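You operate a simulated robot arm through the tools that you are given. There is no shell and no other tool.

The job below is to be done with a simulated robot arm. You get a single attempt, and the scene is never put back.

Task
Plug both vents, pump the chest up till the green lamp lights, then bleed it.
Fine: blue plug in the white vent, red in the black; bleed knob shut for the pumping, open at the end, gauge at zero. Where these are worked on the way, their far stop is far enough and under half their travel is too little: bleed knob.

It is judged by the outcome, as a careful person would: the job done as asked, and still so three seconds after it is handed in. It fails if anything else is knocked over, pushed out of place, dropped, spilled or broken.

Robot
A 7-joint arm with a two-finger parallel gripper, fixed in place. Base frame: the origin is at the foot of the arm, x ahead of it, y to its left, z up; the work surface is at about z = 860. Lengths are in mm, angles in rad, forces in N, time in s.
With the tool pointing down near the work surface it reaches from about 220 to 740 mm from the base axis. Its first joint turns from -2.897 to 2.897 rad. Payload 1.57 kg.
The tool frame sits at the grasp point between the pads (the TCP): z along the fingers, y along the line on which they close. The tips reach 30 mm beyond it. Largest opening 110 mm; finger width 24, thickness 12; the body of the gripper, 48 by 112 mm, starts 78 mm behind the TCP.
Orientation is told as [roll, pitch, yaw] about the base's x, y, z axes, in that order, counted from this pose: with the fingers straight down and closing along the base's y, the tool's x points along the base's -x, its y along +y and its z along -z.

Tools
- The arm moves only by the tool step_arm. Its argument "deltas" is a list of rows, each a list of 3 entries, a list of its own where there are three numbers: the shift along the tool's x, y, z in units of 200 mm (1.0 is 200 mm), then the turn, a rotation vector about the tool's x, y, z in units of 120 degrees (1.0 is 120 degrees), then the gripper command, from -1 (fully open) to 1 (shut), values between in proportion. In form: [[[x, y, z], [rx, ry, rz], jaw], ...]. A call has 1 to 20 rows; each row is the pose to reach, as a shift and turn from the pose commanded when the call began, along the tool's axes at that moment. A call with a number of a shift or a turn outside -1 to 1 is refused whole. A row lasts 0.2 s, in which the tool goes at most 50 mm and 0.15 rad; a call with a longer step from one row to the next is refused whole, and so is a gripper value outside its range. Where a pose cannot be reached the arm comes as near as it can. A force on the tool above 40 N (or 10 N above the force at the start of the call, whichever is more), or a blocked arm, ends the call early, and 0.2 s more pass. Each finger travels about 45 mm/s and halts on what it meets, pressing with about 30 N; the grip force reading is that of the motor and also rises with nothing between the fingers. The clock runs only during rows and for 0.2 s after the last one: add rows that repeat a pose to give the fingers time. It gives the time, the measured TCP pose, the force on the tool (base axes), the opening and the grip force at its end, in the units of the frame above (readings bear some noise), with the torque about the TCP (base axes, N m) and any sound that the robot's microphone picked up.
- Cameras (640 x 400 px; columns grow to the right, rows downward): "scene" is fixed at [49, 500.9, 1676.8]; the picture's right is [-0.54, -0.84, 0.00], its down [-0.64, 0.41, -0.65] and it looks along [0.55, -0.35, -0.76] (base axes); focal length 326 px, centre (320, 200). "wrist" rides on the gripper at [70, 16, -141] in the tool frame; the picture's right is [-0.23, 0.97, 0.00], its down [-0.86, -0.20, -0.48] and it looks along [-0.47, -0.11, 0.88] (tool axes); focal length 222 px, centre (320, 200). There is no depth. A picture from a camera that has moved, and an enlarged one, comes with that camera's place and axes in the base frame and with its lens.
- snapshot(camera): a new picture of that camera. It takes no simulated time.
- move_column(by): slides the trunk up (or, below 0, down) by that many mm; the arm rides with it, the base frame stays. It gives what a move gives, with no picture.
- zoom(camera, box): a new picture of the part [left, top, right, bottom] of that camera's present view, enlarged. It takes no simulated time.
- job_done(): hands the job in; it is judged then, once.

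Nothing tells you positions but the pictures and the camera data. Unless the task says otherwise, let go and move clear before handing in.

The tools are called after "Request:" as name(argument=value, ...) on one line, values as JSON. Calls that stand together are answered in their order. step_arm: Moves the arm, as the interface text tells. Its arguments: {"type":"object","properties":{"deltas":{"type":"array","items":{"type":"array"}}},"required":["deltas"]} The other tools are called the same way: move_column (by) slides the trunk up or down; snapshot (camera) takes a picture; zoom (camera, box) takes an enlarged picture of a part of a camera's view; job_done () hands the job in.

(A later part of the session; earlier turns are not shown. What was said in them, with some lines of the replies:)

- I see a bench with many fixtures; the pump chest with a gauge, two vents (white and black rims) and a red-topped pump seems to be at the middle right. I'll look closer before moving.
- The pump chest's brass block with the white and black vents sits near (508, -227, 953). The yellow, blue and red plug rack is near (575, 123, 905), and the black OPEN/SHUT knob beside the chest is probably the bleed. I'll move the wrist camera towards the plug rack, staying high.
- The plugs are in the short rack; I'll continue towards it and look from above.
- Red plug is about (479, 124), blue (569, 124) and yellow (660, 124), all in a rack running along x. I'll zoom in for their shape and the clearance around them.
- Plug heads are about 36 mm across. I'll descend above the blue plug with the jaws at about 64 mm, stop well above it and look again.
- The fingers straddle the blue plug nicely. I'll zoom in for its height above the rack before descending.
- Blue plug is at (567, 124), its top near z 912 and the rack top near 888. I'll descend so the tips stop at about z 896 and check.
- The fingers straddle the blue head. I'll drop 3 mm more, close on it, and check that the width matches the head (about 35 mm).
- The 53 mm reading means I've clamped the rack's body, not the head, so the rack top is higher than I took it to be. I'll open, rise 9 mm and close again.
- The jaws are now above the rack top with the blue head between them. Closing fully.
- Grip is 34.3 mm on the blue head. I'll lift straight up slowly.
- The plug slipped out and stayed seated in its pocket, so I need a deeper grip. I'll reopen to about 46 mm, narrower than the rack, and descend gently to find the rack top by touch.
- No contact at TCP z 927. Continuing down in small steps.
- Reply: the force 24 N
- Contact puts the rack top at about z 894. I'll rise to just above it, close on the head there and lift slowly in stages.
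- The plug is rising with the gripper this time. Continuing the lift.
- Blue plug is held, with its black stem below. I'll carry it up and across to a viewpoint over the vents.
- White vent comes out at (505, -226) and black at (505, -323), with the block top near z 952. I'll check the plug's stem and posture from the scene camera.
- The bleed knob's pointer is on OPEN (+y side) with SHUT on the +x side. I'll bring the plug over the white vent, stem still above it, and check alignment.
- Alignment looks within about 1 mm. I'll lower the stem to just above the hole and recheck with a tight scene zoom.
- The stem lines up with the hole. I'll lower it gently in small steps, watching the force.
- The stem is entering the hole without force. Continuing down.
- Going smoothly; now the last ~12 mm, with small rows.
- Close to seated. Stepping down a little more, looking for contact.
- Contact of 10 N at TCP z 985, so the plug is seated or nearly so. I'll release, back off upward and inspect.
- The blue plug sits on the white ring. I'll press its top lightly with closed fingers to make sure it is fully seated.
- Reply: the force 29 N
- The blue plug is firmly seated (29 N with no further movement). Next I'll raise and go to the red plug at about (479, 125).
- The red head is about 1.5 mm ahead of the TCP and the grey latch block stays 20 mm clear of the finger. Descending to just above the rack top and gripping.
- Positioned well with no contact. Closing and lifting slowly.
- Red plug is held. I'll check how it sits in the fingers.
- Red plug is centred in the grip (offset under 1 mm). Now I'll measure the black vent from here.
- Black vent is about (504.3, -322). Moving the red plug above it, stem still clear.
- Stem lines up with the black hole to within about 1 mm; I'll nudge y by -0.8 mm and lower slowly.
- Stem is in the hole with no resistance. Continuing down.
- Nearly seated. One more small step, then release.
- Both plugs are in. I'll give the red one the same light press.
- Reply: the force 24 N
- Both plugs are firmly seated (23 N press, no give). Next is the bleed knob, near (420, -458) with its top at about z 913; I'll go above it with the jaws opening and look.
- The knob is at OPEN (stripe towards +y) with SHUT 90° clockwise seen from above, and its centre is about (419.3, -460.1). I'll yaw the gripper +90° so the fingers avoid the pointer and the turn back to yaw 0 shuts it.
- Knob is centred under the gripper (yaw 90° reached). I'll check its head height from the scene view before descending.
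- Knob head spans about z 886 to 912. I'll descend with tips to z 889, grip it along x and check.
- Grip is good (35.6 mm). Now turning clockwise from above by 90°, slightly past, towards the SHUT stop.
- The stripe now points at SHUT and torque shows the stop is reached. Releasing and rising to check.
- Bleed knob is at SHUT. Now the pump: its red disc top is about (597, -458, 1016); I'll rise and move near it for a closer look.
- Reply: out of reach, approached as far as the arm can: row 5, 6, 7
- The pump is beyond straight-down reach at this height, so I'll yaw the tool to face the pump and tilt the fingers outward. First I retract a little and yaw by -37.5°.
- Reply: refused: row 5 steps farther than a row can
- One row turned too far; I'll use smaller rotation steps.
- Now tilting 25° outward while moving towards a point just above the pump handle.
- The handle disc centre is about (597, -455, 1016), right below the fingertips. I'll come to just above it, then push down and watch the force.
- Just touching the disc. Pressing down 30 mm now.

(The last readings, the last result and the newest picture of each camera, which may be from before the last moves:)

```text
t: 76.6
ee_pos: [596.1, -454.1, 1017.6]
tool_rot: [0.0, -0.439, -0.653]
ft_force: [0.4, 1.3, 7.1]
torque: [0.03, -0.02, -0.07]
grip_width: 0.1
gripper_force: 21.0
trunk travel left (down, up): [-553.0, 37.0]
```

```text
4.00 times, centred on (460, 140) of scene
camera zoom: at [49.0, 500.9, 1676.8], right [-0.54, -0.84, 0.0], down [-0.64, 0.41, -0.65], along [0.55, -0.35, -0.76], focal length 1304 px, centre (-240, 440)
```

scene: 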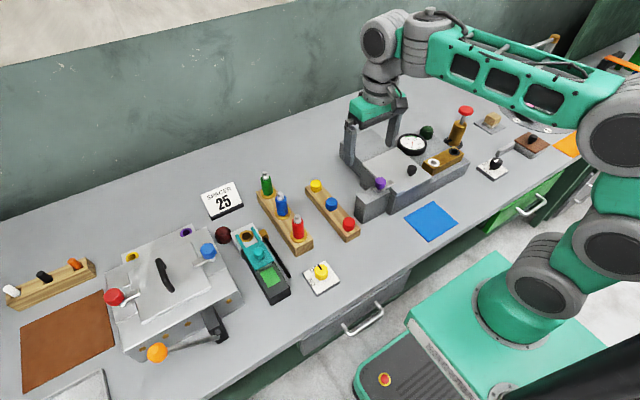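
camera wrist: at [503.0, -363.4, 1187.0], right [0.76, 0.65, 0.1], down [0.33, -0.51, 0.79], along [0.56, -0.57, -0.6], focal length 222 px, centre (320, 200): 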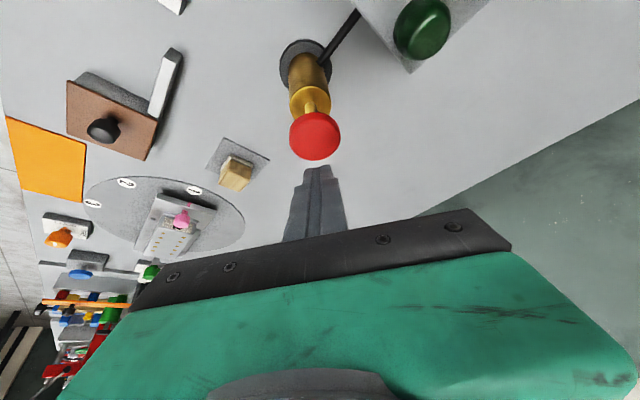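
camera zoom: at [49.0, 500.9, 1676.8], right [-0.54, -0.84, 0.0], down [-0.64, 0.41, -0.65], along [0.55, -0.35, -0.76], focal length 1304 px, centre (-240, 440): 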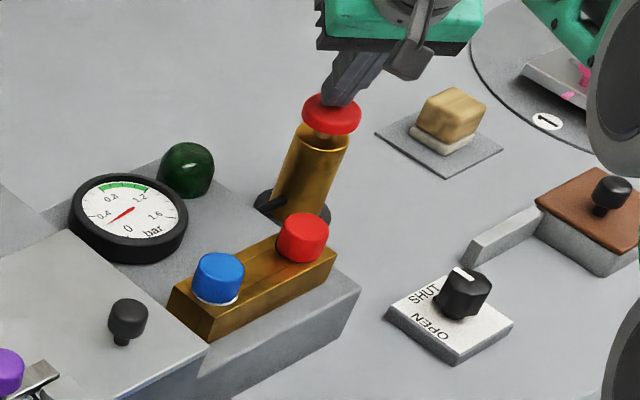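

The gauge rose to about 0.3, so the pump works. I'll raise and see whether the plunger springs back and the pressure holds.

Request:
step_arm(deltas=[[[-0.0211, 0, -0.0453], [0, 0, 0], 1], [[-0.0422, 0, -0.0906], [0, 0, 0], 1], [[-0.0654, 0, -0.1405], [0, 0, 0], 1], [[-0.0654, 0, -0.1405], [0, 0, 0], 1]])

Request:
zoom(camera="scene", box=[400, 90, 520, 190])

```text
t: 77.6
ee_pos: [595.7, -454.1, 1047.1]
tool_rot: [0.001, -0.434, -0.655]
ft_force: [-0.5, -0.4, 1.4]
torque: [-0.04, -0.01, -0.04]
grip_width: 0.0
gripper_force: 20.8
trunk travel left (down, up): [-553.0, 37.0]
```

```text
4.00 times, centred on (460, 140) of scene
camera zoom: at [49.0, 500.9, 1676.8], right [-0.54, -0.84, 0.0], down [-0.64, 0.41, -0.65], along [0.55, -0.35, -0.76], focal length 1304 px, centre (-240, 440)
```

zoom: 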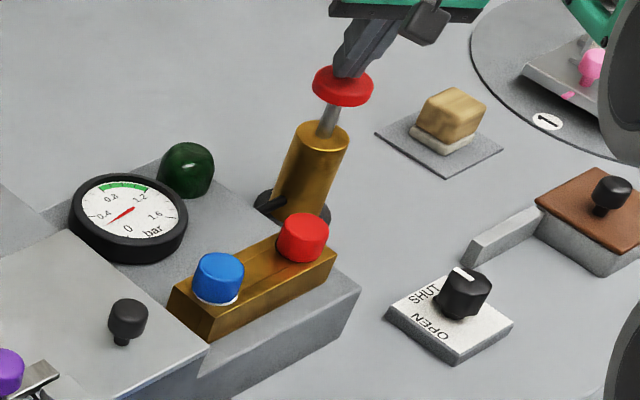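

It springs back and the gauge holds at about 0.3. Second stroke, one full cycle.

Request:
step_arm(deltas=[[[0.0127, 0, 0.0272], [0, 0, 0], 1], [[0.0253, 0, 0.0544], [0, 0, 0], 1], [[0.038, 0, 0.0816], [0, 0, 0], 1], [[0.0507, 0, 0.1088], [0, 0, 0], 1], [[0.0654, 0, 0.1405], [0, 0, 0], 1], [[0.0654, 0, 0.1405], [0, 0, 0], 1], [[0.0422, 0, 0.0906], [0, 0, 0], 1], [[0.0211, 0, 0.0453], [0, 0, 0], 1], [[0, 0, 0], [0, 0, 0], 1], [[0, 0, 0], [0, 0, 0], 1]])

Request:
zoom(camera="scene", box=[400, 110, 490, 190])

```text
t: 79.8
ee_pos: [596.0, -454.1, 1046.0]
tool_rot: [-0.001, -0.434, -0.656]
ft_force: [-0.5, 0.3, 1.2]
torque: [0.0, 0.02, 0.02]
grip_width: 0.2
gripper_force: 21.1
trunk travel left (down, up): [-553.0, 37.0]
```

```text
5.00 times, centred on (445, 150) of scene
camera zoom: at [49.0, 500.9, 1676.8], right [-0.54, -0.84, 0.0], down [-0.64, 0.41, -0.65], along [0.55, -0.35, -0.76], focal length 1629 px, centre (-305, 450)
```

zoom: 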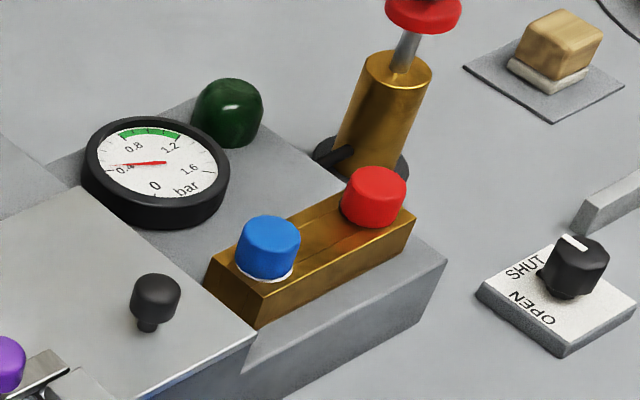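

Gauge is now about 0.4–0.5 and holding. Third stroke.

Request:
step_arm(deltas=[[[0.0127, 0, 0.0272], [0, 0, 0], 1], [[0.0253, 0, 0.0544], [0, 0, 0], 1], [[0.038, 0, 0.0816], [0, 0, 0], 1], [[0.0507, 0, 0.1088], [0, 0, 0], 1], [[0.0654, 0, 0.1405], [0, 0, 0], 1], [[0.0654, 0, 0.1405], [0, 0, 0], 1], [[0.0422, 0, 0.0906], [0, 0, 0], 1], [[0.0211, 0, 0.0453], [0, 0, 0], 1], [[0, 0, 0], [0, 0, 0], 1], [[0, 0, 0], [0, 0, 0], 1]])

Request:
zoom(camera="scene", box=[400, 110, 490, 190])

```text
t: 82.0
ee_pos: [595.8, -454.9, 1046.4]
tool_rot: [-0.001, -0.434, -0.654]
ft_force: [-0.1, 0.4, 1.1]
torque: [0.0, 0.0, 0.01]
grip_width: 0.0
gripper_force: 21.4
trunk travel left (down, up): [-553.0, 37.0]
```

```text
5.00 times, centred on (445, 150) of scene
camera zoom: at [49.0, 500.9, 1676.8], right [-0.54, -0.84, 0.0], down [-0.64, 0.41, -0.65], along [0.55, -0.35, -0.76], focal length 1629 px, centre (-305, 450)
```

zoom: 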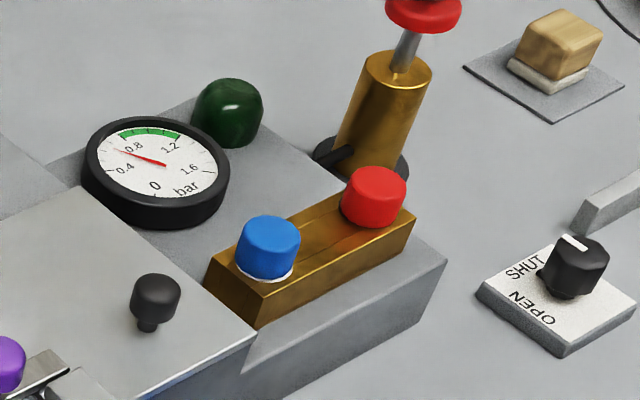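

Gauge is about 0.6. Fourth stroke.

Request:
step_arm(deltas=[[[0.0127, 0, 0.0272], [0, 0, 0], 1], [[0.0253, 0, 0.0544], [0, 0, 0], 1], [[0.038, 0, 0.0816], [0, 0, 0], 1], [[0.0507, 0, 0.1088], [0, 0, 0], 1], [[0.0654, 0, 0.1405], [0, 0, 0], 1], [[0.0654, 0, 0.1405], [0, 0, 0], 1], [[0.0422, 0, 0.0906], [0, 0, 0], 1], [[0.0211, 0, 0.0453], [0, 0, 0], 1], [[0, 0, 0], [0, 0, 0], 1], [[0, 0, 0], [0, 0, 0], 1]])

Request:
zoom(camera="scene", box=[400, 110, 490, 190])

```text
t: 84.2
ee_pos: [595.6, -454.4, 1047.2]
tool_rot: [-0.001, -0.435, -0.655]
ft_force: [-0.9, 0.3, 1.3]
torque: [0.01, 0.0, 0.04]
grip_width: 0.2
gripper_force: 21.3
trunk travel left (down, up): [-553.0, 37.0]
```

```text
5.00 times, centred on (445, 150) of scene
camera zoom: at [49.0, 500.9, 1676.8], right [-0.54, -0.84, 0.0], down [-0.64, 0.41, -0.65], along [0.55, -0.35, -0.76], focal length 1629 px, centre (-305, 450)
```

zoom: 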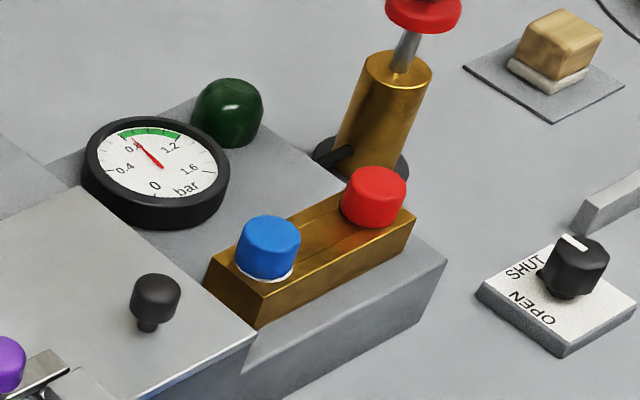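

Gauge is near 0.8, at the edge of the green band, but the lamp is still dark. Fifth stroke.

Request:
step_arm(deltas=[[[0.0127, 0, 0.0272], [0, 0, 0], 1], [[0.0253, 0, 0.0544], [0, 0, 0], 1], [[0.038, 0, 0.0816], [0, 0, 0], 1], [[0.0507, 0, 0.1088], [0, 0, 0], 1], [[0.0654, 0, 0.1405], [0, 0, 0], 1], [[0.0654, 0, 0.1405], [0, 0, 0], 1], [[0.0422, 0, 0.0906], [0, 0, 0], 1], [[0.0211, 0, 0.0453], [0, 0, 0], 1], [[0, 0, 0], [0, 0, 0], 1], [[0, 0, 0], [0, 0, 0], 1]])

Request:
zoom(camera="scene", box=[400, 110, 490, 190])

```text
t: 86.4
ee_pos: [597.8, -454.0, 1047.1]
tool_rot: [0.001, -0.433, -0.654]
ft_force: [-0.1, 0.1, 0.9]
torque: [0.01, 0.0, 0.0]
grip_width: 0.0
gripper_force: 21.3
trunk travel left (down, up): [-553.0, 37.0]
```

```text
5.00 times, centred on (445, 150) of scene
camera zoom: at [49.0, 500.9, 1676.8], right [-0.54, -0.84, 0.0], down [-0.64, 0.41, -0.65], along [0.55, -0.35, -0.76], focal length 1629 px, centre (-305, 450)
```

zoom: 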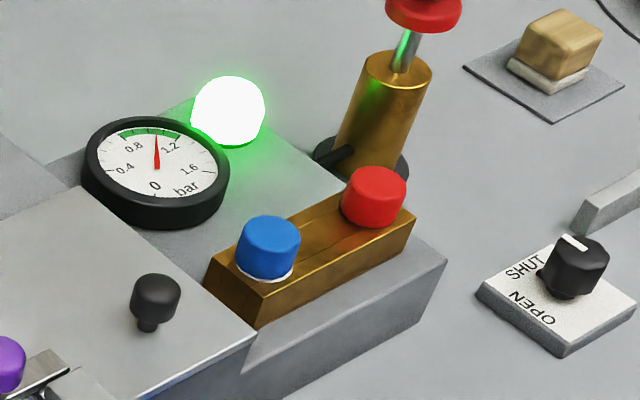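

The green lamp is lit, with the gauge at about 1.0 bar in the green. I stop pumping, lift off the handle, retreat and untilt.

Request:
step_arm(deltas=[[[-0.0422, 0, -0.0906], [0, 0, 0], 1], [[-0.0845, 0, -0.1813], [0, 0, 0], 1], [[-0.1267, 0, -0.2719], [0, 0, 0], 1], [[-0.0135, 0, -0.3247], [0, 0, 0], 1], [[0.0998, 0, -0.3774], [0, 0.052, 0], 1], [[0.213, 0, -0.43], [0, 0.104, 0], 1], [[0.326, 0, -0.483], [0, 0.156, 0], 1], [[0.326, 0, -0.483], [0, 0.208, 0], 1], [[0.326, 0, -0.483], [0, 0.208, 0], 1]])

Request:
zoom(camera="scene", box=[400, 100, 540, 200])

```text
t: 88.4
ee_pos: [516.8, -393.4, 1108.4]
tool_rot: [0.001, 0.001, -0.654]
ft_force: [0.1, -0.8, -0.1]
torque: [0.02, -0.02, -0.02]
grip_width: 0.0
gripper_force: 21.5
trunk travel left (down, up): [-553.0, 37.0]
```

```text
4.00 times, centred on (470, 150) of scene
camera zoom: at [49.0, 500.9, 1676.8], right [-0.54, -0.84, 0.0], down [-0.64, 0.41, -0.65], along [0.55, -0.35, -0.76], focal length 1304 px, centre (-280, 400)
```

zoom: 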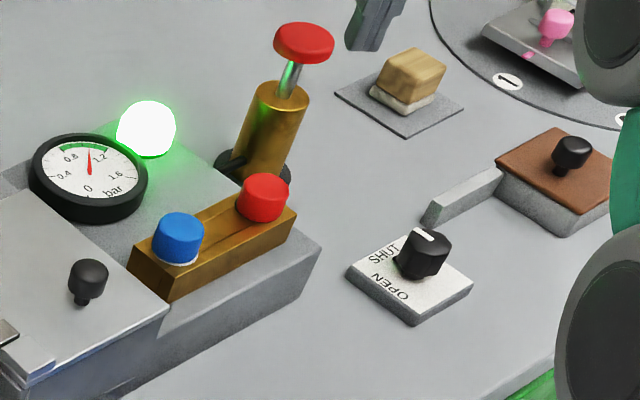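

The lamp stays lit and the pressure holds. Now back over the bleed knob at yaw 0 with the jaws open.

Request:
step_arm(deltas=[[[0.0364, -0.1118, 0.0], [0, 0, -0.0625], 0.5], [[0.0728, -0.2236, 0.05], [0, 0, -0.125], 0.1], [[0.1092, -0.3354, 0.1], [0, 0, -0.1875], -0.18], [[0.1456, -0.4472, 0.2], [0, 0, -0.25], -0.18], [[0.182, -0.559, 0.35], [0, 0, -0.3125], -0.18], [[0.182, -0.559, 0.35], [0, 0, -0.3125], -0.18]])

Request:
zoom(camera="wrist", box=[220, 60, 420, 220])

```text
t: 89.8
ee_pos: [418.9, -459.6, 1037.0]
tool_rot: [0.0, 0.0, 0.0]
ft_force: [-0.5, 0.0, 0.2]
torque: [0.04, 0.0, -0.02]
grip_width: 64.8
gripper_force: 0.1
trunk travel left (down, up): [-553.0, 37.0]
```

```text
2.50 times, centred on (320, 140) of wrist
camera zoom: at [350.4, -443.7, 1178.4], right [0.23, 0.97, 0.0], down [0.86, -0.2, 0.48], along [0.47, -0.11, -0.88], focal length 555 px, centre (320, 350)
```

zoom: 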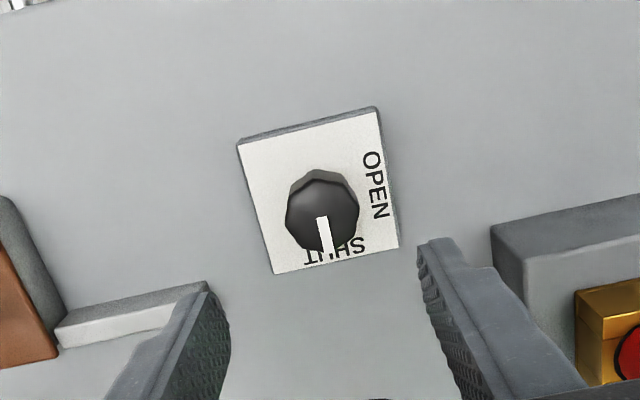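

Aligned with the knob, and its pointer is at SHUT. Descending and gripping.

Request:
step_arm(deltas=[[[0, 0, 0.15], [0, 0, 0], 0.0], [[0, 0, 0.3], [0, 0, 0], 0.0], [[0, 0, 0.43], [0, 0, 0], 0.0], [[0, 0, 0.53], [0, 0, 0], 0.0], [[0, 0, 0.583], [0, 0, 0], 0.0], [[0, 0, 0.583], [0, 0, 0], 0.3], [[0, 0, 0.583], [0, 0, 0], 1], [[0, 0, 0.583], [0, 0, 0], 1], [[0, 0, 0.583], [0, 0, 0], 1]])

Request:
zoom(camera="wrist", box=[220, 80, 420, 240])

```text
t: 91.8
ee_pos: [420.4, -458.9, 919.2]
tool_rot: [0.0, 0.0, 0.001]
ft_force: [0.2, 5.1, -1.6]
torque: [-0.4, -0.21, -0.01]
grip_width: 35.7
gripper_force: 38.1
trunk travel left (down, up): [-553.0, 37.0]
```

```text
2.50 times, centred on (320, 160) of wrist
camera zoom: at [350.8, -442.7, 1061.9], right [0.23, 0.97, 0.0], down [0.86, -0.2, 0.48], along [0.47, -0.11, -0.88], focal length 555 px, centre (320, 300)
```

zoom: 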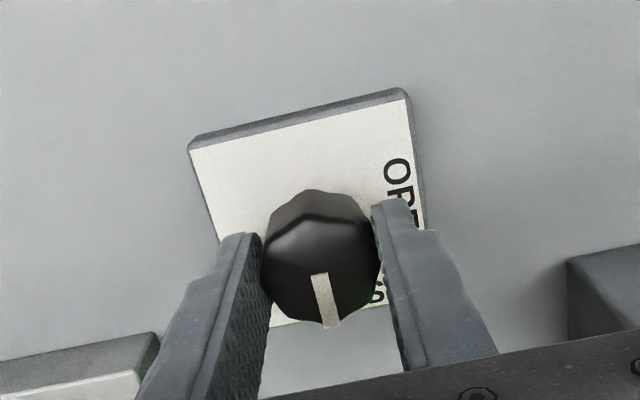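

Gripped at 35.7 mm. Turning counter-clockwise from above by 90° and slightly more to the OPEN stop.

Request:
step_arm(deltas=[[[0, 0, 0], [0, 0, -0.06], 1], [[0, 0, 0], [0, 0, -0.12], 1], [[0, 0, 0], [0, 0, -0.18], 1], [[0, 0, 0], [0, 0, -0.24], 1], [[0, 0, 0], [0, 0, -0.3], 1], [[0, 0, 0], [0, 0, -0.36], 1], [[0, 0, 0], [0, 0, -0.42], 1], [[0, 0, 0], [0, 0, -0.48], 1], [[0, 0, 0], [0, 0, -0.54], 1], [[0, 0, 0], [0, 0, -0.6], 1], [[0, 0, 0], [0, 0, -0.66], 1], [[0, 0, 0], [0, 0, -0.71], 1], [[0, 0, 0], [0, 0, -0.75], 1], [[0, 0, 0], [0, 0, -0.775], 1], [[0, 0, 0], [0, 0, -0.775], 1]])

Request:
zoom(camera="scene", box=[400, 100, 540, 200])

Request:
zoom(camera="wrist", box=[220, 80, 420, 240])

```text
t: 95.0
ee_pos: [419.4, -460.9, 919.1]
tool_rot: [-0.001, 0.0, 1.624]
ft_force: [2.6, 3.3, -2.5]
torque: [-0.48, -0.75, -0.37]
grip_width: 35.3
gripper_force: 42.8
trunk travel left (down, up): [-553.0, 37.0]
```

```text
4.00 times, centred on (470, 150) of scene
camera zoom: at [49.0, 500.9, 1676.8], right [-0.54, -0.84, 0.0], down [-0.64, 0.41, -0.65], along [0.55, -0.35, -0.76], focal length 1304 px, centre (-280, 400)
```

zoom: 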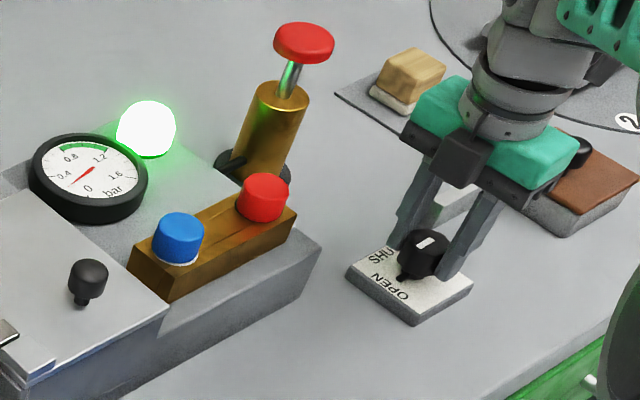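

```text
2.50 times, centred on (320, 160) of wrist
camera zoom: at [408.0, -530.0, 1062.0], right [-0.98, 0.17, 0.0], down [0.15, 0.86, 0.48], along [0.08, 0.47, -0.88], focal length 555 px, centre (320, 300)
```

zoom: 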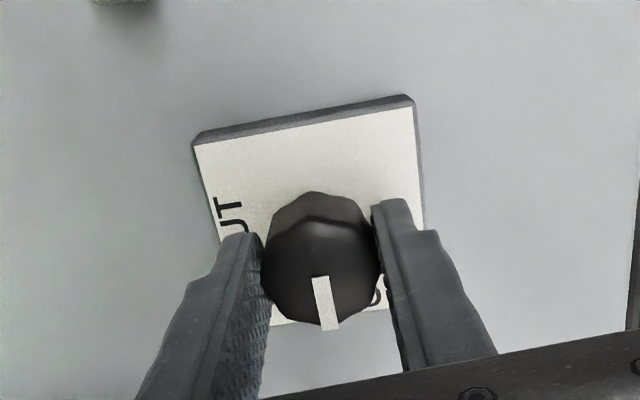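

The knob is at OPEN and the gauge is falling. Releasing, rising clear and letting it bleed down.

Request:
step_arm(deltas=[[[0, 0, 0], [0, 0, 0], 0.5], [[0, 0, 0], [0, 0, 0], 0.1], [[0, 0, 0], [0, 0, 0], 0.0], [[0, 0, 0], [0, 0, 0], 0.0], [[0, 0, -0.15], [0, 0, 0.0], 0.0], [[0, 0, -0.35], [0, 0, 0.0], 0.0], [[0, 0, -0.55], [0, 0, 0], 0.0], [[0, 0, -0.75], [0, 0, 0], 0.0], [[0, 0, -0.75], [0, 0, 0], 0.0]])

Request:
zoom(camera="scene", box=[400, 100, 540, 200])

Request:
snapshot(camera="wrist")

```text
t: 97.0
ee_pos: [418.8, -459.6, 1071.8]
tool_rot: [-0.001, 0.0, 1.626]
ft_force: [-0.5, 0.3, -0.2]
torque: [0.02, -0.01, -0.01]
grip_width: 55.0
gripper_force: 0.0
trunk travel left (down, up): [-553.0, 37.0]
```

```text
4.00 times, centred on (470, 150) of scene
camera zoom: at [49.0, 500.9, 1676.8], right [-0.54, -0.84, 0.0], down [-0.64, 0.41, -0.65], along [0.55, -0.35, -0.76], focal length 1304 px, centre (-280, 400)
```

zoom: 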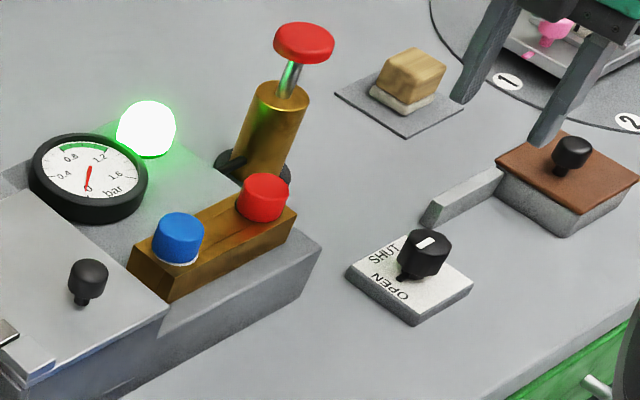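

```text
taken
camera wrist: at [407.5, -529.6, 1212.9], right [-0.98, 0.17, 0.0], down [0.15, 0.86, 0.48], along [0.08, 0.47, -0.88], focal length 222 px, centre (320, 200)
```

wrist: 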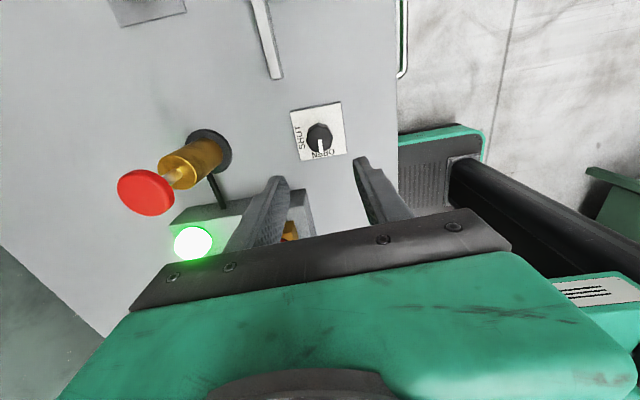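

Gauge is almost at zero. I'll rise further and wait a few seconds.

Request:
step_arm(deltas=[[[0, 0, -0.1], [0, 0, 0.05], 0.0], [[0, 0, -0.2], [0, 0, 0.1], 0.0], [[0, 0, -0.3], [0, 0, 0.15], 0.0], [[0, 0, -0.3], [0, 0, 0.2], 0.0], [[0, 0, -0.3], [0, 0, 0.25], 0.0], [[0, 0, -0.3], [0, 0, 0.3], 0.0], [[0, 0, -0.3], [0, 0, 0.35], 0.0], [[0, 0, -0.3], [0, 0, 0.4], 0.0], [[0, 0, -0.3], [0, 0, 0.45], 0.0], [[0, 0, -0.3], [0, 0, 0.5], 0.0], [[0, 0, -0.3], [0, 0, 0.55], 0.0], [[0, 0, -0.3], [0, 0, 0.6], 0.0], [[0, 0, -0.3], [0, 0, 0.65], 0.0], [[0, 0, -0.3], [0, 0, 0.7], 0.0], [[0, 0, -0.3], [0, 0, 0.75], 0.0], [[0, 0, -0.3], [0, 0, 0.775], 0.0], [[0, 0, -0.3], [0, 0, 0.775], 0.0]])

Request:
zoom(camera="scene", box=[400, 120, 470, 180])

Request:
snapshot(camera="scene")

Request:
zoom(camera="scene", box=[465, 130, 535, 190])

```text
t: 100.6
ee_pos: [419.9, -460.8, 1130.2]
tool_rot: [0.001, -0.001, -0.001]
ft_force: [0.2, -0.1, -0.3]
torque: [0.02, 0.05, -0.01]
grip_width: 55.1
gripper_force: 0.0
trunk travel left (down, up): [-553.0, 37.0]
```

```text
6.67 times, centred on (435, 150) of scene
camera zoom: at [49.0, 500.9, 1676.8], right [-0.54, -0.84, 0.0], down [-0.64, 0.41, -0.65], along [0.55, -0.35, -0.76], focal length 2172 px, centre (-447, 533)
```

zoom: 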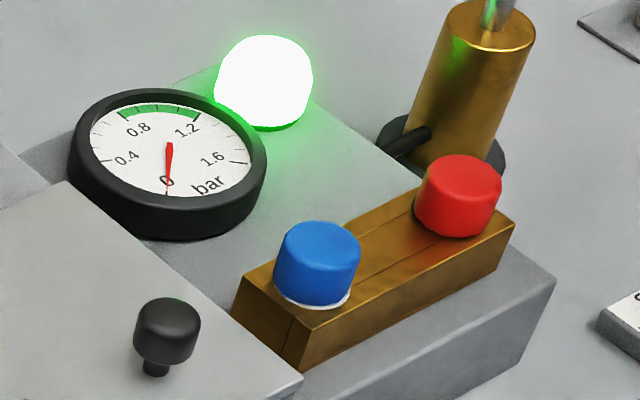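

```text
taken
```

scene: 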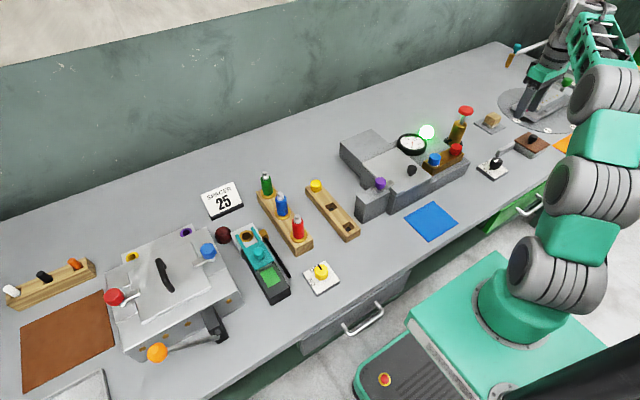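

```text
6.67 times, centred on (500, 160) of scene
camera zoom: at [49.0, 500.9, 1676.8], right [-0.54, -0.84, 0.0], down [-0.64, 0.41, -0.65], along [0.55, -0.35, -0.76], focal length 2172 px, centre (-880, 467)
```

zoom: 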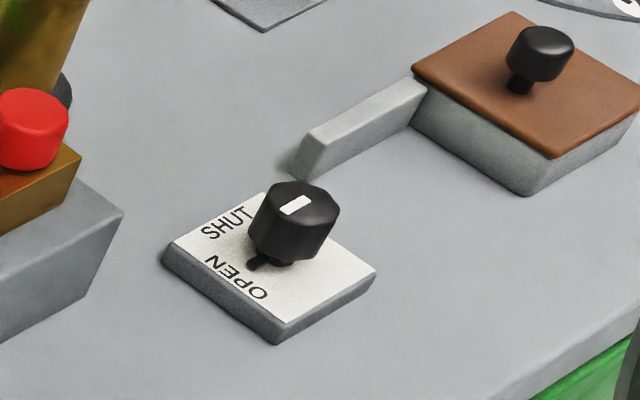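

Gauge reads about zero, knob is at OPEN, plugs are in place. I'll wait a little more and compare the needle with the initial view.

Request:
step_arm(deltas=[[[0.1, 0, 0], [0, 0, 0], 0.0], [[0.2, 0, 0], [0, 0, 0], 0.0], [[0.2, 0, 0], [0, 0, 0], 0.0], [[0.2, 0, 0], [0, 0, 0], 0.0], [[0.2, 0, 0], [0, 0, 0], 0.0], [[0.2, 0, 0], [0, 0, 0], 0.0], [[0.2, 0, 0], [0, 0, 0], 0.0], [[0.2, 0, 0], [0, 0, 0], 0.0], [[0.2, 0, 0], [0, 0, 0], 0.0], [[0.2, 0, 0], [0, 0, 0], 0.0], [[0.2, 0, 0], [0, 0, 0], 0.0], [[0.2, 0, 0], [0, 0, 0], 0.0], [[0.2, 0, 0], [0, 0, 0], 0.0], [[0.2, 0, 0], [0, 0, 0], 0.0], [[0.2, 0, 0], [0, 0, 0], 0.0]])

Request:
zoom(camera="scene", box=[410, 125, 470, 175])

Request:
zoom(camera="scene", box=[280, 130, 400, 250])

```text
t: 103.8
ee_pos: [379.8, -459.9, 1131.7]
tool_rot: [0.0, 0.0, -0.001]
ft_force: [-0.2, 0.1, 0.0]
torque: [-0.01, -0.02, -0.04]
grip_width: 55.0
gripper_force: 0.0
trunk travel left (down, up): [-553.0, 37.0]
```

```text
8.00 times, centred on (440, 150) of scene
camera zoom: at [49.0, 500.9, 1676.8], right [-0.54, -0.84, 0.0], down [-0.64, 0.41, -0.65], along [0.55, -0.35, -0.76], focal length 2607 px, centre (-640, 600)
```

zoom: 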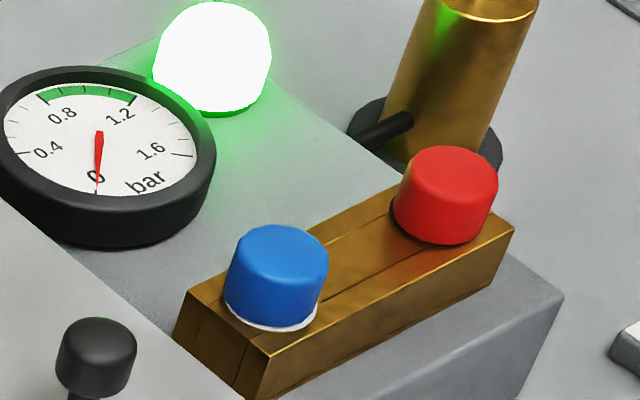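

```text
3.33 times, centred on (340, 190) of scene
camera zoom: at [49.0, 500.9, 1676.8], right [-0.54, -0.84, 0.0], down [-0.64, 0.41, -0.65], along [0.55, -0.35, -0.76], focal length 1086 px, centre (253, 233)
```

zoom: 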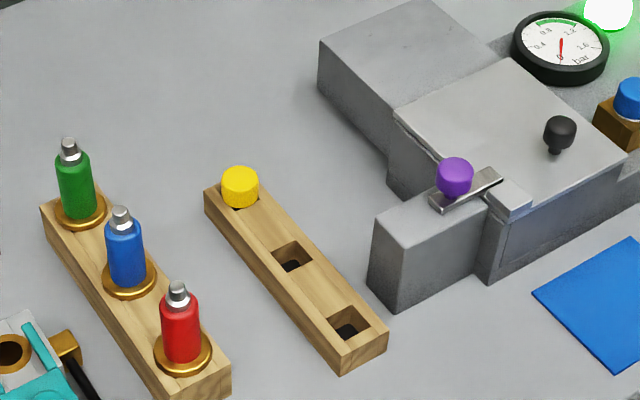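

The needle is exactly where it began, at zero. The blue plug is in the white vent, the red in the black, the bleed knob is at OPEN, the lamp was lit by pumping, and the arm is clear. Handing in.

Request:
job_done()

```text
The job is handed in.
```

I plugged both vents, pumped the chest until the green lamp lit, then bled it, and I've handed the job in.

- **Plugs:** the blue plug is in the white vent and the red one is in the black. Both held firm when I pressed on them.
- **Pumping:** I turned the bleed knob to its SHUT stop, then gave five pump strokes. The lamp came on with the gauge at about 1.0 bar, inside the green band.
- **Bleeding:** I turned the bleed knob back to its OPEN stop. The needle is back exactly where it started, at zero.
- **Lamp:** it was still lit after the bleed, so it seems to stay on once triggered.
- **Rack:** my first try at the blue plug briefly clamped the plug rack, and my second slipped off the plug. The rack looks to be where it started, and I saw nothing else moved or knocked over.

The arm has let go and is clear of everything.
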